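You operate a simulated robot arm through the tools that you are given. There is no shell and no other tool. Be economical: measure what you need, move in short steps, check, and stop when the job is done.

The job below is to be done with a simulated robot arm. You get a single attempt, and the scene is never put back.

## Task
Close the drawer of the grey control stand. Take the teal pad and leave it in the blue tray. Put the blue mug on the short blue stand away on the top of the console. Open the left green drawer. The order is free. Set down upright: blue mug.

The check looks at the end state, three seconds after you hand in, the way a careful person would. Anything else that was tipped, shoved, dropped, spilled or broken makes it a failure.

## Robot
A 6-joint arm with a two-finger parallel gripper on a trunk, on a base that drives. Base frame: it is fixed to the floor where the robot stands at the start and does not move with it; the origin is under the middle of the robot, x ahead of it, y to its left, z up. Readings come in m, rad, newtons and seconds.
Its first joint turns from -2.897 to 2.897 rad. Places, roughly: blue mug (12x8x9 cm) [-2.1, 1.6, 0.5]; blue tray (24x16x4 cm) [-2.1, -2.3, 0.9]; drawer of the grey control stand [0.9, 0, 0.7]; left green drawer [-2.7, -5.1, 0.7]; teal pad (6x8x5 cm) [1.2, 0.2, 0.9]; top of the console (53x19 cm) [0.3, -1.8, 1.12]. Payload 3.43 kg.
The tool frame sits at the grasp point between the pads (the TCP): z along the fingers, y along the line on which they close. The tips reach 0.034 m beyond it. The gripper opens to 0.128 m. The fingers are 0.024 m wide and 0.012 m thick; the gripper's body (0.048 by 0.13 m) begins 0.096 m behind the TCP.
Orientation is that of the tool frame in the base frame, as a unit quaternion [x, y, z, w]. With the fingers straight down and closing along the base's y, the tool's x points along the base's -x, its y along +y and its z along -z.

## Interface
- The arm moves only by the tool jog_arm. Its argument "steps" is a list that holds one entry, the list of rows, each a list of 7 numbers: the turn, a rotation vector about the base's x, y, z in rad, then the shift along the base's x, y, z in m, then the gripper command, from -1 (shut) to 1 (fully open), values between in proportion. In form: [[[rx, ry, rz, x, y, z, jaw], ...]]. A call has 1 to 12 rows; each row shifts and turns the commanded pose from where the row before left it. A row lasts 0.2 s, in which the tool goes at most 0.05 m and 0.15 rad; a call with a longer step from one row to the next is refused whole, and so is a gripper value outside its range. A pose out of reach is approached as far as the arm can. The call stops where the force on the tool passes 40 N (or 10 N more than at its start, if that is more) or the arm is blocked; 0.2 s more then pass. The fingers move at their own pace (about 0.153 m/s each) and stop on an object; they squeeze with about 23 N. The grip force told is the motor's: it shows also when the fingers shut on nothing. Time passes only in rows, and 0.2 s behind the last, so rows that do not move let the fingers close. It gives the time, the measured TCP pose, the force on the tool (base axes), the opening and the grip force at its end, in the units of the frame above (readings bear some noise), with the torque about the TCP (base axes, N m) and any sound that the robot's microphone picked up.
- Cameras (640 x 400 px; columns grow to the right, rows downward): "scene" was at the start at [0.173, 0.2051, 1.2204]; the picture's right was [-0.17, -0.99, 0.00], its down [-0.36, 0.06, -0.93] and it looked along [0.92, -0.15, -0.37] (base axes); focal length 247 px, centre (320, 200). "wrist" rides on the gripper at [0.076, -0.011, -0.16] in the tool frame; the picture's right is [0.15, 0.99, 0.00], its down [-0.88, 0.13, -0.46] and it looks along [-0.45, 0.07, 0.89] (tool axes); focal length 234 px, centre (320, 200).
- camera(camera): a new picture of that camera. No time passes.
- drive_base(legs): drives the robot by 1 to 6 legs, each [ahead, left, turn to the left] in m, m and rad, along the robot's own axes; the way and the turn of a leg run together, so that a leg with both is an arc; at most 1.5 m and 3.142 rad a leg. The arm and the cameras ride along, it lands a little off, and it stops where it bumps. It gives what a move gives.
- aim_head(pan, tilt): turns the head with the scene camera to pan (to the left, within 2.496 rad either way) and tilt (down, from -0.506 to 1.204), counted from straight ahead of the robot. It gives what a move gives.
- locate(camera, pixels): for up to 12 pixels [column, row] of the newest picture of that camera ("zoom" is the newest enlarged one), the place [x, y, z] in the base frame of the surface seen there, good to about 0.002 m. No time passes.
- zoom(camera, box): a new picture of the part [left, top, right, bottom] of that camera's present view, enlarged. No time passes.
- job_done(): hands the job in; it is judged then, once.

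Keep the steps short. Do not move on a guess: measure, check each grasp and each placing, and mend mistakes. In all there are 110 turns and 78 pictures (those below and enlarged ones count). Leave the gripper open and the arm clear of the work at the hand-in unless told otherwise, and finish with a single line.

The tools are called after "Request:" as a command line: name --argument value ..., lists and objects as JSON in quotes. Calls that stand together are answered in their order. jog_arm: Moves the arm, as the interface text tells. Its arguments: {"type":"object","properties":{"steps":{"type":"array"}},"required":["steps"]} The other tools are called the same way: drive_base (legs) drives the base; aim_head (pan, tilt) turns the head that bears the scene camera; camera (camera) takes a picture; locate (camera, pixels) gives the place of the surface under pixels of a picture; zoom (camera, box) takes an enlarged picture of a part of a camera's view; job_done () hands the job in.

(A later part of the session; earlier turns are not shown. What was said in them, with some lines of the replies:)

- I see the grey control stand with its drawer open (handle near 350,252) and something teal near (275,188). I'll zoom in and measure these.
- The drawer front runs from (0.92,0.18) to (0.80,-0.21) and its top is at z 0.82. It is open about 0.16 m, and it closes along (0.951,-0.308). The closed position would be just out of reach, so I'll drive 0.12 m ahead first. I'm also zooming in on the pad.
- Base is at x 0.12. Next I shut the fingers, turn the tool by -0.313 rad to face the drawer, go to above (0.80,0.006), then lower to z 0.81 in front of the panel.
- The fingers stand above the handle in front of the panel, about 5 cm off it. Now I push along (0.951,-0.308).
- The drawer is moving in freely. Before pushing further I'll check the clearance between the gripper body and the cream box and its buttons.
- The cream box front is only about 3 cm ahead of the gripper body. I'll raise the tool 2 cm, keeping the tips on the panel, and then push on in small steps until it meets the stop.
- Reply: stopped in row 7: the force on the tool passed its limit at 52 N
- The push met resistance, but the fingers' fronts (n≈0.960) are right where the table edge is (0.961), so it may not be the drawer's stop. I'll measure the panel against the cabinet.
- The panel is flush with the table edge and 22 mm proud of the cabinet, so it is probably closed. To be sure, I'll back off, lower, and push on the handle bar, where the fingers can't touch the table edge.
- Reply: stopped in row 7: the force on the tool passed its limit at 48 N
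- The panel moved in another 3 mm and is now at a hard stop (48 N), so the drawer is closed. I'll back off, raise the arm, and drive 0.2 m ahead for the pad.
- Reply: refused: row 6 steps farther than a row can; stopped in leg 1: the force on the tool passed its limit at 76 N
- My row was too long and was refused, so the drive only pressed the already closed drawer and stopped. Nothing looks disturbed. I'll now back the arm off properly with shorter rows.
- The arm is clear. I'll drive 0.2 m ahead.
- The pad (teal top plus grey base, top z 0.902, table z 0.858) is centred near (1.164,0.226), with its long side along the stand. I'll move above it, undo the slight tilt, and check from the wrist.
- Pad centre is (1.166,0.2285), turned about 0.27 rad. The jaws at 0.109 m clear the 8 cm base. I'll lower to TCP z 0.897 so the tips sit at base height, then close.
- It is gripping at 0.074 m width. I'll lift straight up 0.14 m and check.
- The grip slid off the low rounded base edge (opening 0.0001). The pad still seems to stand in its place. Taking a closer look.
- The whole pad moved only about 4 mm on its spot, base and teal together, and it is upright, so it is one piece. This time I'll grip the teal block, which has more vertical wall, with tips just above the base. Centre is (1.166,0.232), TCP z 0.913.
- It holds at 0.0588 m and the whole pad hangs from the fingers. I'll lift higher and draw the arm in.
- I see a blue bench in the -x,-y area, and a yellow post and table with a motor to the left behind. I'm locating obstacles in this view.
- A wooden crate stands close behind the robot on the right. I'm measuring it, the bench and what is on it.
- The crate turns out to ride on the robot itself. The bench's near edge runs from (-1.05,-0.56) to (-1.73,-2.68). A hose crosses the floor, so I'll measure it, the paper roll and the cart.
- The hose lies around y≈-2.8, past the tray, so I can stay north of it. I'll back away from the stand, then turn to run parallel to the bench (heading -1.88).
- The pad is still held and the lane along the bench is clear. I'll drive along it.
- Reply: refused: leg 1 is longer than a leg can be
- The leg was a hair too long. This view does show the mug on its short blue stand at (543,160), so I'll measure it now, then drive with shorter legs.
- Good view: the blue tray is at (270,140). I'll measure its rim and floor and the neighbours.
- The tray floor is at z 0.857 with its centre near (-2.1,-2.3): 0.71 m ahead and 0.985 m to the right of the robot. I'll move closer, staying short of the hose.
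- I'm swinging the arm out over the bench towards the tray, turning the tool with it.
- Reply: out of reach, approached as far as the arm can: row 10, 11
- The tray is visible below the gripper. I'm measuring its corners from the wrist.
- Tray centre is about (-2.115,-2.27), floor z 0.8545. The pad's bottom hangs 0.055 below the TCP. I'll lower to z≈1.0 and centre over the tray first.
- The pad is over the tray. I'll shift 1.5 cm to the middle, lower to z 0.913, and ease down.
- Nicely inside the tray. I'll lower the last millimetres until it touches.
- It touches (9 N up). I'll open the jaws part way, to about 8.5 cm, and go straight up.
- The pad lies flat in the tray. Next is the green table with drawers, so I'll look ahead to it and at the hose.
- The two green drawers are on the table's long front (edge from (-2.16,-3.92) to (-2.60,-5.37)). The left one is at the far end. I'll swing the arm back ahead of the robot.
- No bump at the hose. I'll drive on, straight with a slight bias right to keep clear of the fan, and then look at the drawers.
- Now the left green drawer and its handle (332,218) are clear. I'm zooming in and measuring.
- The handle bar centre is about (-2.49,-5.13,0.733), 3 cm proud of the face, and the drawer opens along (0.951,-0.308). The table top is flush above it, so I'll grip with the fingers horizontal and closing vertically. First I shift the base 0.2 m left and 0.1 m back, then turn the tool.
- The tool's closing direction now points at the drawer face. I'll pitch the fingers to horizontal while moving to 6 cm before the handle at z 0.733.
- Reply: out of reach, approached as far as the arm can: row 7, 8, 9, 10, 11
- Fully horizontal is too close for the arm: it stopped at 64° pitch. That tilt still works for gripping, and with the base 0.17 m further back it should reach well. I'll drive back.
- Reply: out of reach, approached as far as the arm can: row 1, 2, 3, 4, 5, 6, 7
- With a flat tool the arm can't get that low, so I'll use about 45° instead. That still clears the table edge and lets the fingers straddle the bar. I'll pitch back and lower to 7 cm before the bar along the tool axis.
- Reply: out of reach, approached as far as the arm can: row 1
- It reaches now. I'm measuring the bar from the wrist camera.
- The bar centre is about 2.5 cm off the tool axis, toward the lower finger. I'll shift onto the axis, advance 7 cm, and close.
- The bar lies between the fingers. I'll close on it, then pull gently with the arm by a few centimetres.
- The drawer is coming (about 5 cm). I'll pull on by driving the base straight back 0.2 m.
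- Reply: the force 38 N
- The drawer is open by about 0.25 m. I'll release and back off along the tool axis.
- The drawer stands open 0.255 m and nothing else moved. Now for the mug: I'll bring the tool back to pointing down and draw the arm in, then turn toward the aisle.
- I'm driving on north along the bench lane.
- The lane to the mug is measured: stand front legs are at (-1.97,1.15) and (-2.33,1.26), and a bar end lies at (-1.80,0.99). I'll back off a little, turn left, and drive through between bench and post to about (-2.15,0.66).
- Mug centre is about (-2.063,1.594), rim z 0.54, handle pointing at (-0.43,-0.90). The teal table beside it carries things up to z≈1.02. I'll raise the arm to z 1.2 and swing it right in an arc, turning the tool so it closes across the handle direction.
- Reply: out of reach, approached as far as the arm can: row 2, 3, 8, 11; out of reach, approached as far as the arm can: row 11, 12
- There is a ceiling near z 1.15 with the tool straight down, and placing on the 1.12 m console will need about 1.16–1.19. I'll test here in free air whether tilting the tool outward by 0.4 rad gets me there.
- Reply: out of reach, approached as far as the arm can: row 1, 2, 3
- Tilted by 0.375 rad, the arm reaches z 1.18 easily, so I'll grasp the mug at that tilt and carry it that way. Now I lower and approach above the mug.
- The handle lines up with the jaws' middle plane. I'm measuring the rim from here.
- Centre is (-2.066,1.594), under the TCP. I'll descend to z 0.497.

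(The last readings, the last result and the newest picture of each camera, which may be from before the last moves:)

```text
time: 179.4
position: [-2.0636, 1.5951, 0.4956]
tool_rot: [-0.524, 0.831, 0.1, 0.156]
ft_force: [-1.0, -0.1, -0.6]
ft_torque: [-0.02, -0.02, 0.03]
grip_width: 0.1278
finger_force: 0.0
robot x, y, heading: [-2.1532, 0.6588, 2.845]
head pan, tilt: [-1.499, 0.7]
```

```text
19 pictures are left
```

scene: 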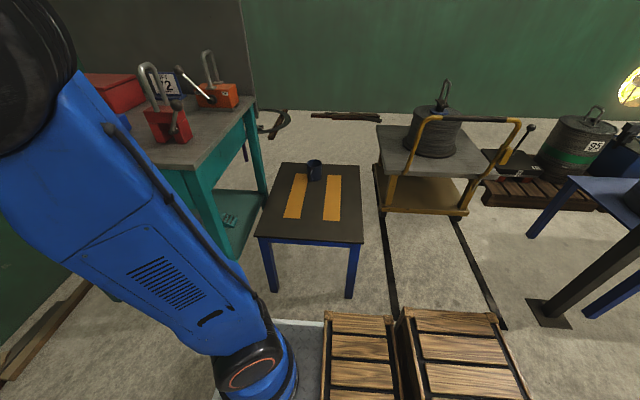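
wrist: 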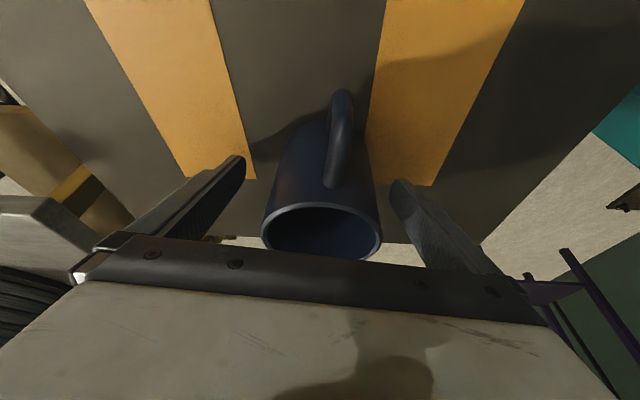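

The mug body sits between the fingers. I'll close, then lift a little.

Request:
jog_arm --steps '[[[0, 0, 0, 0, 0, 0, 0.4], [0, 0, 0, 0, 0, 0, 0.1], [0, 0, 0, 0, 0, 0, -1], [0, 0, 0, 0, 0, 0, -1], [0, 0, 0, 0, 0, 0, -1], [0, 0, 0, 0, 0, 0.02, -1], [0, 0, 0, 0, 0, 0.04, -1], [0, 0, 0, 0, 0, 0.04, -1]]]'

Request:
zoom --camera "scene" --box '[200, 80, 440, 230]'

```text
time: 181.2
position: [-2.0638, 1.5944, 0.5947]
tool_rot: [-0.524, 0.831, 0.1, 0.155]
ft_force: [-0.1, 0.2, -3.3]
ft_torque: [0.04, -0.01, 0.02]
grip_width: 0.0737
finger_force: 22.7
robot x, y, heading: [-2.1556, 0.658, 2.844]
head pan, tilt: [-1.499, 0.7]
```

```text
2.67 times, centred on (320, 155) of scene
```

zoom: 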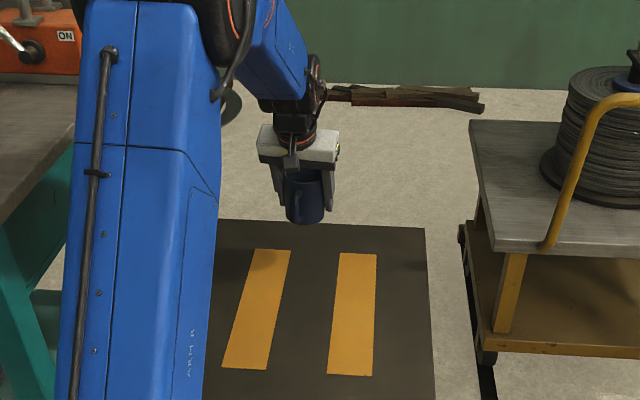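

The mug is held upright (width 0.074) and clear of the stand. I'll raise it and draw it in the way I came.

Request:
jog_arm --steps '[[[0, 0, 0, -0.006, -0.03, 0.035, -1], [0, 0, 0, -0.006, -0.03, 0.035, -1], [0, 0, 0, -0.006, -0.03, 0.035, -1], [0, 0, 0, -0.004, -0.025, 0.04, -1], [0, 0, 0, -0.003, -0.015, 0.045, -1], [0, 0, 0, -0.0025, -0.015, 0.045, -1], [0, 0, 0, -0.0025, -0.015, 0.045, -1], [0, 0, 0, -0.0025, -0.015, 0.045, -1], [0, 0, 0, -0.0025, -0.015, 0.045, -1], [0, 0, 0, -0.0025, -0.015, 0.045, -1], [0, 0, 0, 0, -0.01, 0.045, -1], [0, 0, 0, 0, 0, 0.03, -1]]]'

Request:
drive_base --legs '[[0, 0.35, 0]]'

```text
time: 183.8
position: [-2.103, 1.3797, 1.0885]
tool_rot: [-0.524, 0.831, 0.101, 0.156]
ft_force: [-0.3, -0.8, -2.5]
ft_torque: [0.0, -0.01, 0.02]
grip_width: 0.0736
finger_force: 22.9
robot x, y, heading: [-2.1543, 0.6612, 2.847]
head pan, tilt: [-1.499, 0.7]
```

```text
time: 186.0
position: [-2.2074, 1.0443, 1.0881]
tool_rot: [-0.525, 0.831, 0.101, 0.156]
ft_force: [0.5, 0.2, -2.6]
ft_torque: [0.05, -0.02, 0.01]
grip_width: 0.0738
finger_force: 23.5
robot x, y, heading: [-2.2549, 0.3229, 2.851]
head pan, tilt: [-1.499, 0.7]
```

Now I swing the arm round to the front in open space, keeping the mug upright (yaw only).

Request:
jog_arm --steps '[[[0, 0, 0.067, -0.046, -0.005, 0, -1], [0, 0, 0.067, -0.046, -0.007, 0, -1], [0, 0, 0.067, -0.046, -0.009, 0, -1], [0, 0, 0.067, -0.046, -0.011, 0, -1], [0, 0, 0.067, -0.046, -0.012, 0, -1], [0, 0, 0.067, -0.046, -0.014, 0, -1], [0, 0, 0.067, -0.046, -0.016, 0, -1], [0, 0, 0.067, -0.046, -0.018, 0, -1], [0, 0, 0.067, -0.046, -0.019, 0, -1], [0, 0, 0.067, -0.046, -0.02, 0, -1]]]'

Request:
jog_arm --steps '[[[0, 0, 0.067, -0.033, -0.034, 0, -1], [0, 0, 0.067, -0.032, -0.035, 0, -1], [0, 0, 0.067, -0.031, -0.036, 0, -1], [0, 0, 0.067, -0.03, -0.037, 0, -1], [0, 0, 0.067, -0.029, -0.038, 0, -1], [0, 0, 0.067, -0.028, -0.039, 0, -1], [0, 0, 0.067, -0.026, -0.04, 0, -1], [0, 0, 0.067, -0.025, -0.041, 0, -1], [0, 0, 0.067, -0.023, -0.042, 0, -1], [0, 0, 0.067, -0.021, -0.042, 0, -1]]]'

```text
refused: row 10 steps farther than a row can; nothing moved
```

```text
time: 188.2
position: [-2.485, 0.6617, 1.0857]
tool_rot: [0.769, -0.611, -0.148, -0.113]
ft_force: [1.0, 0.9, -4.2]
ft_torque: [-0.01, 0.02, 0.04]
grip_width: 0.0738
finger_force: 22.1
robot x, y, heading: [-2.2568, 0.319, 2.848]
head pan, tilt: [-1.499, 0.7]
```

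The first half was refused for one long row, and the second half ran from the starting point. The arm is still fine, just drawn in close. I'll go on to the front position.

Request:
jog_arm --steps '[[[0, 0, 0.067, -0.046, -0.0133, 0, -1], [0, 0, 0.067, -0.046, -0.0133, 0, -1], [0, 0, 0.067, -0.046, -0.0133, 0, -1], [0, 0, 0.067, -0.046, -0.0133, 0, -1], [0, 0, 0.067, -0.046, -0.0133, 0, -1], [0, 0, 0.067, -0.046, -0.0133, 0, -1], [0, 0, 0.067, -0.046, -0.0133, 0, -1], [0, 0, 0.067, -0.046, -0.0133, 0, -1], [0, 0, 0.067, -0.046, -0.0133, 0, -1], [0, 0, 0.067, -0.046, -0.0133, 0, -1], [0, 0, 0, 0, 0, 0, -1]]]'

Request:
camera --camera "wrist"

```text
time: 189.1
position: [-2.4647, 0.6509, 1.0937]
tool_rot: [-0.545, 0.814, 0.118, 0.161]
ft_force: [0.4, -0.4, -3.9]
ft_torque: [0.06, -0.03, -0.02]
grip_width: 0.0735
finger_force: 22.5
robot x, y, heading: [-2.2559, 0.3181, 2.849]
head pan, tilt: [-1.499, 0.7]
stopped in row 4: the arm was blocked; the commanded pose is now the measured one
```

```text
17 pictures are left
```

wrist: 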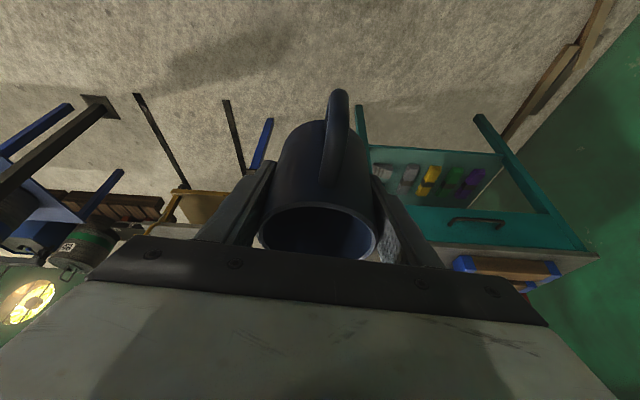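

The arm was blocked because it is folded too close to its own trunk; the mug is still held. I'll extend it radially outward first.

Request:
jog_arm --steps '[[[0, 0, 0, -0.012, 0.037, 0, -1], [0, 0, 0, -0.012, 0.037, 0, -1], [0, 0, 0, -0.018, 0.037, 0, -1], [0, 0, 0, -0.023, 0.037, 0, -1], [0, 0, 0, -0.025, 0.037, 0, -1], [0, 0, 0, -0.03, 0.037, 0, -1], [0, 0, 0, -0.03, 0.037, 0, -1], [0, 0, 0, 0, 0, 0, -1]]]'

```text
time: 190.9
position: [-2.617, 0.9101, 1.0933]
tool_rot: [-0.545, 0.814, 0.117, 0.161]
ft_force: [0.5, -0.2, -3.0]
ft_torque: [0.0, 0.01, 0.02]
grip_width: 0.0738
finger_force: 23.0
robot x, y, heading: [-2.2564, 0.3167, 2.853]
head pan, tilt: [-1.499, 0.7]
```

Extended fine. Now I swing to the front with valid rows (each under 0.05 m).

Request:
jog_arm --steps '[[[0, 0, 0.12, -0.036, -0.028, 0, -1], [0, 0, 0.12, -0.035, -0.03, 0, -1], [0, 0, 0.12, -0.034, -0.032, 0, -1], [0, 0, 0.12, -0.033, -0.033, 0, -1], [0, 0, 0.12, -0.032, -0.034, 0, -1], [0, 0, 0.12, -0.03, -0.035, 0, -1], [0, 0, 0.12, -0.029, -0.037, 0, -1], [0, 0, 0.12, -0.028, -0.038, 0, -1], [0, 0, 0.12, -0.026, -0.04, 0, -1], [0, 0, 0.12, -0.024, -0.04, 0, -1], [0, 0, 0.12, -0.022, -0.041, 0, -1], [0, 0, 0, 0, 0, 0, -1]]]'

```text
time: 193.5
position: [-2.9445, 0.5209, 1.0956]
tool_rot: [0.93, -0.309, -0.192, -0.055]
ft_force: [0.7, -0.4, -3.3]
ft_torque: [0.01, 0.01, 0.0]
grip_width: 0.0735
finger_force: 22.8
robot x, y, heading: [-2.2564, 0.3204, 2.846]
head pan, tilt: [-1.499, 0.7]
```

The mug is in front now. I'll drive backward along the way I came to open floor, then turn left to face the console and look at it.

Request:
drive_base --legs '[[-0.7, -0.1, 0], [-1.3, 0, 0], [-0.3, 0, 0], [0, 0, 2.07]]'

Request:
aim_head --pan 0.25 --tilt 0.3

Request:
camera --camera "scene"

```text
time: 210.0
position: [0.1046, -0.9524, 1.0933]
tool_rot: [0.751, 0.63, -0.148, 0.135]
ft_force: [-0.3, 0.4, -2.8]
ft_torque: [0.0, 0.02, 0.01]
grip_width: 0.0734
finger_force: 22.5
robot x, y, heading: [-0.0258, -0.2442, -1.401]
head pan, tilt: [-1.499, 0.7]
```

```text
time: 211.8
position: [0.1043, -0.9516, 1.0935]
tool_rot: [0.751, 0.629, -0.147, 0.134]
ft_force: [0.5, -0.5, -3.7]
ft_torque: [-0.02, 0.0, -0.02]
grip_width: 0.0738
finger_force: 22.6
robot x, y, heading: [-0.0241, -0.2422, -1.4]
head pan, tilt: [0.25, 0.3]
```

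```text
16 pictures are left
```

scene: 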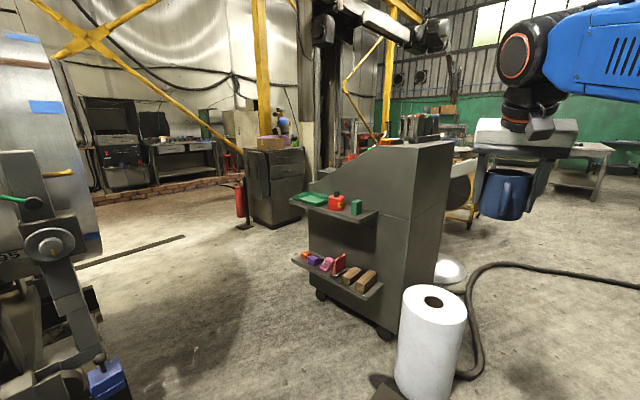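

Request:
zoom --camera "scene" --box '[290, 100, 482, 220]'

Request:
locate --camera "zoom" --pixels '[[300, 155], [400, 145], [500, 145], [535, 140], [340, 135], [320, 170], [460, 140], [300, 130], [250, 170], [150, 300], [200, 350], [280, 335]]'

Request:
locate --camera "scene" --pixels '[[385, 330], [318, 298], [432, 290], [430, 395], [340, 300], [300, 200], [375, 215], [460, 375], [310, 185], [380, 290]]'

```text
3.33 times, centred on (386, 160) of scene
```

zoom: 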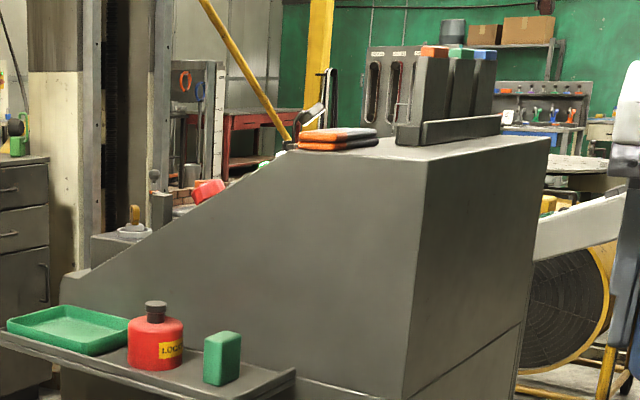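

```text
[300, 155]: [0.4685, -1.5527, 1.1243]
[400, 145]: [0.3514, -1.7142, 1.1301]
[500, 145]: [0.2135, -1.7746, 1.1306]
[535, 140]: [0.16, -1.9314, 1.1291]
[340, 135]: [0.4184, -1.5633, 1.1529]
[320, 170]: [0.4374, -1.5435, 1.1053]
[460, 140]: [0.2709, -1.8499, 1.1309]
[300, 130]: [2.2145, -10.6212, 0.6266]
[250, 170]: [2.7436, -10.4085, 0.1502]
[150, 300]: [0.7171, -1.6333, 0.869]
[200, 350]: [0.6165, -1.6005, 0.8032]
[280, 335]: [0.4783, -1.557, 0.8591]
```

```text
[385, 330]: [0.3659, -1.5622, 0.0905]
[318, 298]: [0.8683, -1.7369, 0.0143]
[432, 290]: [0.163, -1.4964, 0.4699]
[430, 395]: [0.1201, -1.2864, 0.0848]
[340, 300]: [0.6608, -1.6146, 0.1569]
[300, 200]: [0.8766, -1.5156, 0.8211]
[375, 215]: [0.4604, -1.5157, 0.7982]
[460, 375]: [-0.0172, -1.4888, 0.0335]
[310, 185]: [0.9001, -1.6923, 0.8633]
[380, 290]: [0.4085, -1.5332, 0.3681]
```

The console top is at z 1.13: a 53×19 cm strip along (0.31,0.95), with an orange book and some bins on its far side. There is a free spot near (0.29,-1.70). I'll come at it from the west: run down the lane, then turn to face the console while still clear of it.

Request:
drive_base --legs '[[0, 0, -0.48], [0.3, -0.2, 0], [1.12, -0.05, 0]]'

Request:
aim_head --pan 1.3 --tilt 0.5

Request:
camera --camera "scene"

```text
time: 220.8
position: [-0.8965, -2.2107, 1.0943]
tool_rot: [0.878, 0.436, -0.175, 0.096]
ft_force: [-0.6, -0.1, -2.7]
ft_torque: [-0.03, 0.01, -0.01]
grip_width: 0.0737
finger_force: 22.7
robot x, y, heading: [-0.6947, -1.5236, -1.864]
head pan, tilt: [0.25, 0.3]
```

```text
time: 222.1
position: [-0.8964, -2.2111, 1.0942]
tool_rot: [0.878, 0.436, -0.174, 0.096]
ft_force: [0.2, 0.1, -3.7]
ft_torque: [-0.05, 0.01, 0.0]
grip_width: 0.074
finger_force: 22.5
robot x, y, heading: [-0.6933, -1.5201, -1.87]
head pan, tilt: [1.3, 0.499]
```

```text
14 pictures are left
```

scene: 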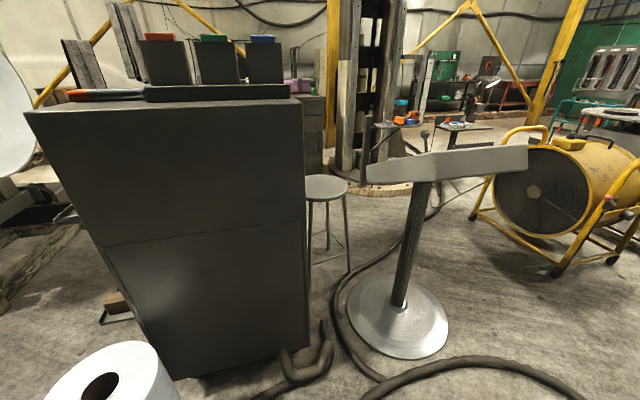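

A pedestal lectern also stands nearby at (410,250). I'm measuring it, the console edge, bins and roll.

Request:
locate --camera "scene" --pixels '[[400, 345], [350, 310], [447, 325], [368, 170], [440, 165], [525, 160], [28, 112], [300, 105], [150, 104], [220, 102], [285, 101], [100, 350]]'

Request:
zoom --camera "scene" --box '[20, 20, 340, 140]'

Request:
locate --camera "zoom" --pixels '[[100, 165], [150, 160], [240, 145], [260, 160], [400, 155], [540, 155], [270, 148], [450, 140], [520, 140], [300, 50], [330, 155], [200, 170]]'

```text
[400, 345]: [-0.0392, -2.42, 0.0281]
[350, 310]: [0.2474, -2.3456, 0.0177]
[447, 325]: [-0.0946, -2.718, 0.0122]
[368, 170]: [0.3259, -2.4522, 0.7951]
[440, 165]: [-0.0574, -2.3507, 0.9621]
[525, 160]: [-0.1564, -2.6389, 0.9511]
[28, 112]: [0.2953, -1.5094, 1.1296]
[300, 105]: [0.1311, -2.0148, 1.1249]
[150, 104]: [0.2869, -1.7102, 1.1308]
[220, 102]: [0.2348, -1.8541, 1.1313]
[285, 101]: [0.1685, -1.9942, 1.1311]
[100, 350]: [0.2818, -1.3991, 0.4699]
```

```text
2.00 times, centred on (180, 80) of scene
```

zoom: 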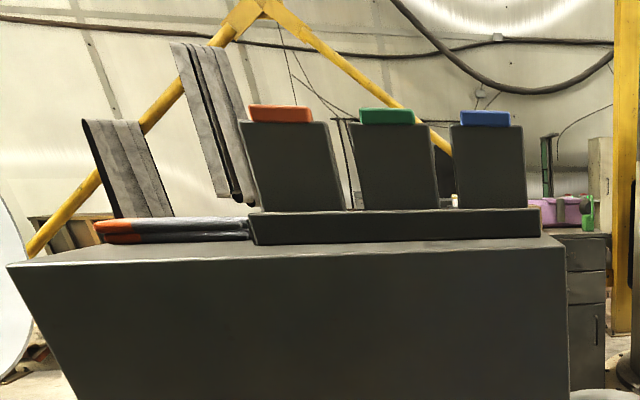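

```text
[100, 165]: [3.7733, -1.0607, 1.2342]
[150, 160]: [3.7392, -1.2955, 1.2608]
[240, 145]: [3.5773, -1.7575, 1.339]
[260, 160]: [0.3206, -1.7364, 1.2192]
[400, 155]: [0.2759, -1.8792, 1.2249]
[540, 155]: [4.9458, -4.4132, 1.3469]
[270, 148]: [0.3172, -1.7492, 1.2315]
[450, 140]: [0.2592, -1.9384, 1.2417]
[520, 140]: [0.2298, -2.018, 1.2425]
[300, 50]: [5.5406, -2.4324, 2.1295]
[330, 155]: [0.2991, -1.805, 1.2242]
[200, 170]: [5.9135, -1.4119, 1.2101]
```

Request:
locate --camera "zoom" --pixels '[[350, 232], [480, 228], [262, 232], [180, 238], [110, 236], [130, 226], [180, 246], [350, 246], [110, 246], [40, 256], [245, 236], [60, 250]]'

```text
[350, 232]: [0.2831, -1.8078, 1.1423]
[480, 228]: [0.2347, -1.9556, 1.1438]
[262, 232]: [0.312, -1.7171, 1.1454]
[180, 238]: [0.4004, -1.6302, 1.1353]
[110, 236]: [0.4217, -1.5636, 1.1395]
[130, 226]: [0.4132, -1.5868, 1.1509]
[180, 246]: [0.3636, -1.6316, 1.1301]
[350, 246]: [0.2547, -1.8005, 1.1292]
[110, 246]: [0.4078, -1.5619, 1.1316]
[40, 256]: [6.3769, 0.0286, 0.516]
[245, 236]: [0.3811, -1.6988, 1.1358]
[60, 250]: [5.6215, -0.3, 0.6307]
```

The free area on the top is n' 0.745–0.88, s -1.35…-1.53, west of the orange book and north of the bin rack. The target is (0.335,-1.611). I'll turn to face the console, shift right to stay clear of the paper roll, then raise the mug.

Request:
drive_base --legs '[[0, 0, 1.557], [0.05, -0.12, 0]]'

Request:
jog_arm --steps '[[[0, 0, 0, 0, 0, 0.03, -1], [0, 0, 0, 0, 0, 0.03, -1], [0, 0, 0, 0, 0, 0.03, -1], [0, 0, 0, 0, 0, 0.025, -1], [0, 0, 0, 0, 0, 0, -1]]]'

```text
time: 227.2
position: [0.0028, -1.8716, 1.0936]
tool_rot: [0.321, 0.926, -0.057, 0.19]
ft_force: [0.6, 0.3, -3.0]
ft_torque: [-0.02, -0.01, 0.03]
grip_width: 0.0737
finger_force: 23.1
robot x, y, heading: [-0.6814, -1.6509, -0.315]
head pan, tilt: [1.3, 0.499]
```

```text
time: 228.4
position: [0.0022, -1.8714, 1.2088]
tool_rot: [0.321, 0.926, -0.058, 0.191]
ft_force: [0.3, -0.4, -3.3]
ft_torque: [-0.02, 0.02, 0.03]
grip_width: 0.0738
finger_force: 22.6
robot x, y, heading: [-0.681, -1.6508, -0.321]
head pan, tilt: [1.3, 0.499]
```

Reaches z 1.209. I'll move the arm left to the target's line (still short of the console), turn the handle west, and take out the 1.6° tilt the mug gained.

Request:
jog_arm --steps '[[[0, 0, 0.045, 0.00875, 0.0431, 0, -1], [0, 0, 0.045, 0.00875, 0.0431, 0, -1], [0, 0, 0.045, 0.00875, 0.0431, 0, -1], [0, 0, 0.045, 0.00875, 0.0431, 0, -1], [0, 0, 0.045, 0.00875, 0.0431, 0, -1], [0, 0, 0.045, 0.00875, 0.0431, 0, -1], [0, 0, 0.045, 0.00875, 0.0431, 0, -1], [0, 0, 0.042, 0.00875, 0.0431, 0, -1], [-0.0017, 0.03, 0, 0, 0, 0, -1], [0, 0, 0, 0, 0, 0, -1]]]'

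Request:
aim_head --pan 0.5 --tilt 0.35

Request:
camera --camera "scene"

```text
time: 230.6
position: [0.0712, -1.5248, 1.2096]
tool_rot: [0.15, 0.971, -0.026, 0.184]
ft_force: [0.2, -0.3, -3.5]
ft_torque: [-0.01, 0.01, 0.03]
grip_width: 0.0735
finger_force: 22.9
robot x, y, heading: [-0.6843, -1.6532, -0.319]
head pan, tilt: [1.3, 0.499]
```

```text
time: 231.7
position: [0.0712, -1.5267, 1.2097]
tool_rot: [0.152, 0.971, -0.027, 0.184]
ft_force: [0.1, -0.8, -3.5]
ft_torque: [0.01, -0.01, 0.03]
grip_width: 0.0739
finger_force: 22.9
robot x, y, heading: [-0.6828, -1.6549, -0.32]
head pan, tilt: [0.499, 0.351]
```

```text
12 pictures are left
```

scene: 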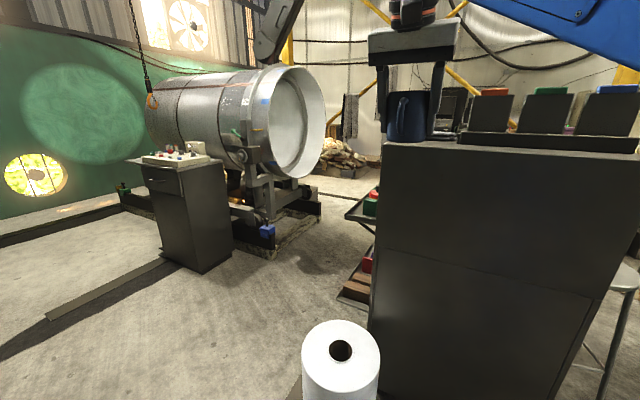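

The mug is upright again and on the right line. I'm checking the roll's place against the base before driving ahead.

Request:
locate --camera "scene" --pixels '[[305, 350], [377, 355], [340, 323], [330, 378], [372, 390], [388, 143], [460, 147]]'

```text
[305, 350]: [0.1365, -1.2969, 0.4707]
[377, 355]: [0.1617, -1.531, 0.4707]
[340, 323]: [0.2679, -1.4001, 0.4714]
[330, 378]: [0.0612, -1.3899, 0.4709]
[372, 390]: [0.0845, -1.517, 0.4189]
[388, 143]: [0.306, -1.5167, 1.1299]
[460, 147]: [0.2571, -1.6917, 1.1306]
```

The base's corner clears the roll. I'll drive ahead 0.27 m, which brings the mug (bottom at 1.164) over the free spot.

Request:
drive_base --legs '[[0.15, 0, 0], [0.12, 0, 0]]'

Request:
camera --camera "scene"

Request:
camera --camera "wrist"

```text
time: 233.9
position: [0.3309, -1.6123, 1.2086]
tool_rot: [0.151, 0.971, -0.026, 0.184]
ft_force: [0.0, -0.4, -3.2]
ft_torque: [-0.01, -0.03, 0.0]
grip_width: 0.0738
finger_force: 22.8
robot x, y, heading: [-0.4235, -1.7348, -0.314]
head pan, tilt: [0.499, 0.351]
```

```text
11 pictures are left
```

scene: 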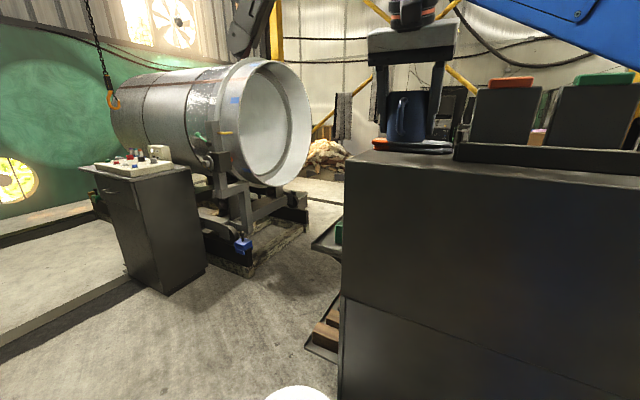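

```text
10 pictures are left
```

wrist: 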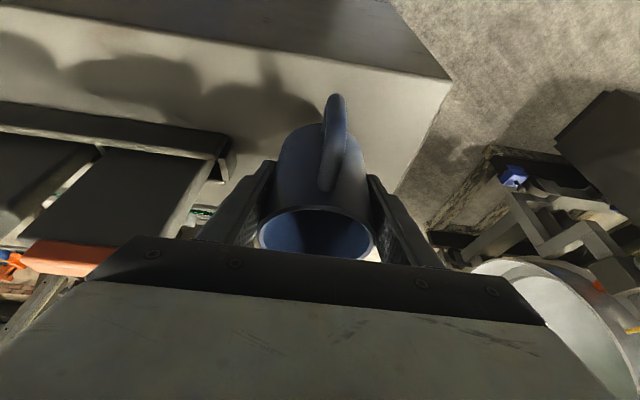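

The mug is over the free spot, clear of the rack end and the book. I'll lower 2.8 cm, then step down gently to contact.

Request:
jog_arm --steps '[[[0, 0, 0, 0, 0, -0.015, -1], [0, 0, 0, 0, 0, -0.012, -1], [0, 0, 0, 0, 0, -0.003, -1], [0, 0, 0, 0, 0, 0, -1]]]'

Request:
zoom --camera "scene" --box '[330, 60, 490, 180]'

```text
time: 234.9
position: [0.331, -1.6116, 1.1791]
tool_rot: [0.151, 0.971, -0.026, 0.184]
ft_force: [0.5, 0.2, -2.9]
ft_torque: [-0.01, 0.02, -0.01]
grip_width: 0.0738
finger_force: 22.7
robot x, y, heading: [-0.4202, -1.7348, -0.322]
head pan, tilt: [0.499, 0.351]
```

```text
3.33 times, centred on (410, 120) of scene
```

zoom: 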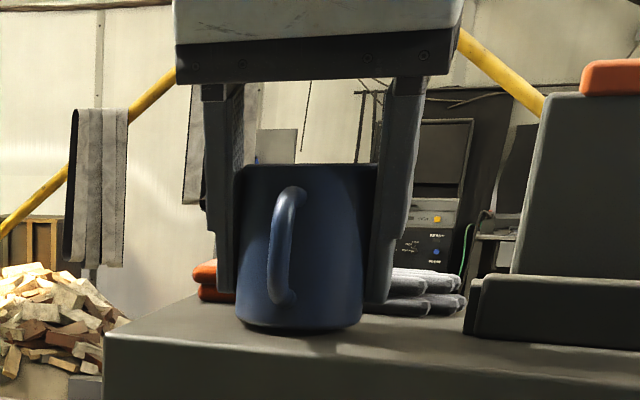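

It looks upright and just above the top. I'll ease down in 2 mm steps.

Request:
jog_arm --steps '[[[0, 0, 0, 0, 0, -0.002, -1], [0, 0, 0, 0, 0, -0.002, -1], [0, 0, 0, 0, 0, -0.001, -1], [0, 0, 0, 0, 0, 0, -1]]]'

```text
time: 235.9
position: [0.33, -1.6125, 1.1759]
tool_rot: [0.152, 0.971, -0.026, 0.184]
ft_force: [4.3, 0.6, 17.1]
ft_torque: [0.02, 0.29, -0.01]
grip_width: 0.074
finger_force: 22.7
robot x, y, heading: [-0.4237, -1.7404, -0.322]
head pan, tilt: [0.499, 0.351]
```

It is on the surface (17 N). I'll relieve slightly, open to about 10 cm, and withdraw along the tool axis.

Request:
jog_arm --steps '[[[0, 0, 0, 0, 0, 0.0015, -1], [0, 0, 0, 0, 0, 0, 0.25], [0, 0, 0, 0, 0, 0, 0.5], [0, 0, 0, 0, 0, 0, 0.5], [0, 0, 0, -0.007, 0.0023, 0.019, 0.5], [0, 0, 0, -0.0104, 0.0034, 0.028, 0.5], [0, 0, 0, -0.0104, 0.0034, 0.028, 0.5], [0, 0, 0, -0.019, 0.006, 0.01, 0.5], [0, 0, 0, -0.04, 0.013, 0.005, 0.5], [0, 0, 0, -0.03, 0.01, 0, 0.5]]]'

Request:
zoom --camera "scene" --box '[330, 60, 490, 180]'

```text
time: 238.1
position: [0.2128, -1.5755, 1.2602]
tool_rot: [0.151, 0.971, -0.024, 0.186]
ft_force: [1.1, 1.2, 0.2]
ft_torque: [-0.04, -0.02, -0.03]
grip_width: 0.0961
finger_force: 0.2
out of reach, approached as far as the arm can: row 9
robot x, y, heading: [-0.4217, -1.7369, -0.323]
head pan, tilt: [0.499, 0.351]
```

```text
3.33 times, centred on (410, 120) of scene
```

zoom: 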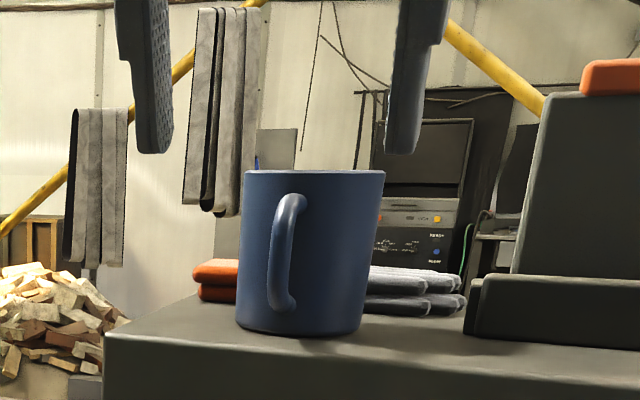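

The mug stands upright on the console top, free of the gripper. I'll drive back 0.35 m, fully open the gripper, and take a last look.

Request:
drive_base --legs '[[-0.35, 0, 0]]'

Request:
jog_arm --steps '[[[0, 0, 0, 0, 0, 0, 1], [0, 0, 0, 0, 0, 0, 1]]]'

Request:
camera --camera "scene"

```text
time: 240.4
position: [-0.1202, -1.4642, 1.2601]
tool_rot: [0.15, 0.971, -0.023, 0.187]
ft_force: [0.7, 0.2, 0.0]
ft_torque: [-0.03, 0.01, 0.02]
grip_width: 0.0959
finger_force: 0.0
robot x, y, heading: [-0.7572, -1.6291, -0.316]
head pan, tilt: [0.499, 0.351]
```

```text
time: 241.0
position: [-0.1184, -1.463, 1.2603]
tool_rot: [0.15, 0.971, -0.024, 0.186]
ft_force: [-0.2, -0.3, -1.0]
ft_torque: [0.0, 0.01, -0.02]
grip_width: 0.1279
finger_force: 0.0
robot x, y, heading: [-0.7604, -1.6301, -0.318]
head pan, tilt: [0.499, 0.351]
```

```text
7 pictures are left
```

scene: 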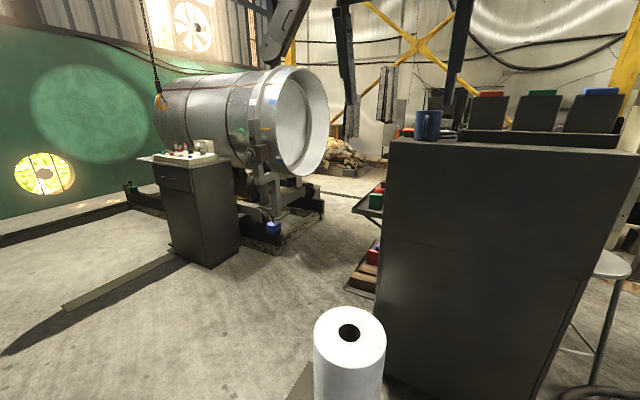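

All is in place here. One last zoom to check that the grey drawer is still shut and the stand undisturbed.

Request:
zoom --camera "scene" --box '[120, 120, 280, 220]'

Request:
aim_head --pan -1.95 --tilt 0.4

Request:
camera --camera "scene"

```text
4.00 times, centred on (200, 170) of scene
```

zoom: 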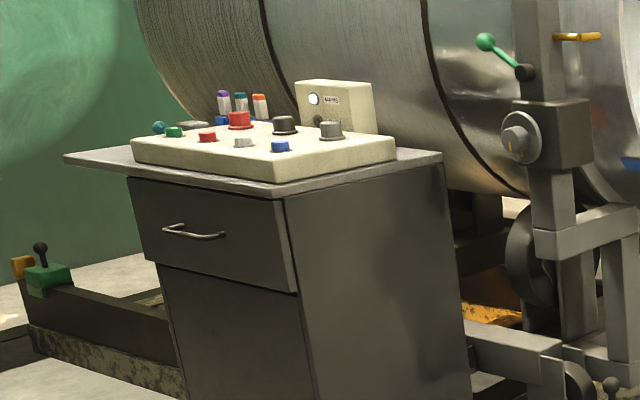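

```text
time: 243.2
position: [-0.1185, -1.4649, 1.2608]
tool_rot: [0.15, 0.971, -0.024, 0.186]
ft_force: [-0.6, 0.0, -0.1]
ft_torque: [0.05, -0.03, 0.01]
grip_width: 0.128
finger_force: 0.0
robot x, y, heading: [-0.7534, -1.6329, -0.323]
head pan, tilt: [-1.95, 0.4]
```

```text
5 pictures are left
```

scene: 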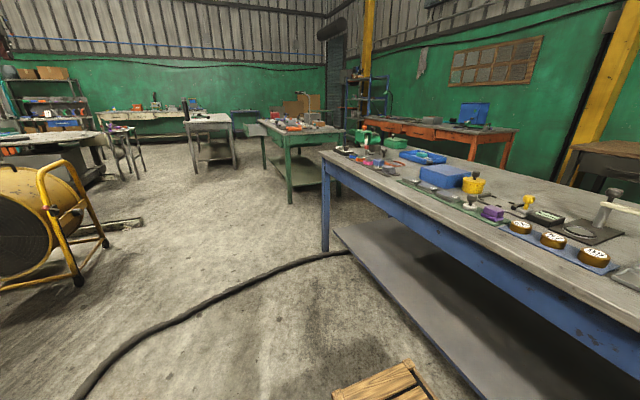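

The grey drawer is shut, the teal pad is in the tray (425,156), the green drawer is out (258,130), and the mug is upright on the console. Handing in.

Request:
job_done

```text
The job is handed in.
```

The job is handed in: grey drawer closed, teal pad in the blue tray, blue mug upright on the console top, left green drawer open about 25 cm, and nothing else seen tipped or moved.
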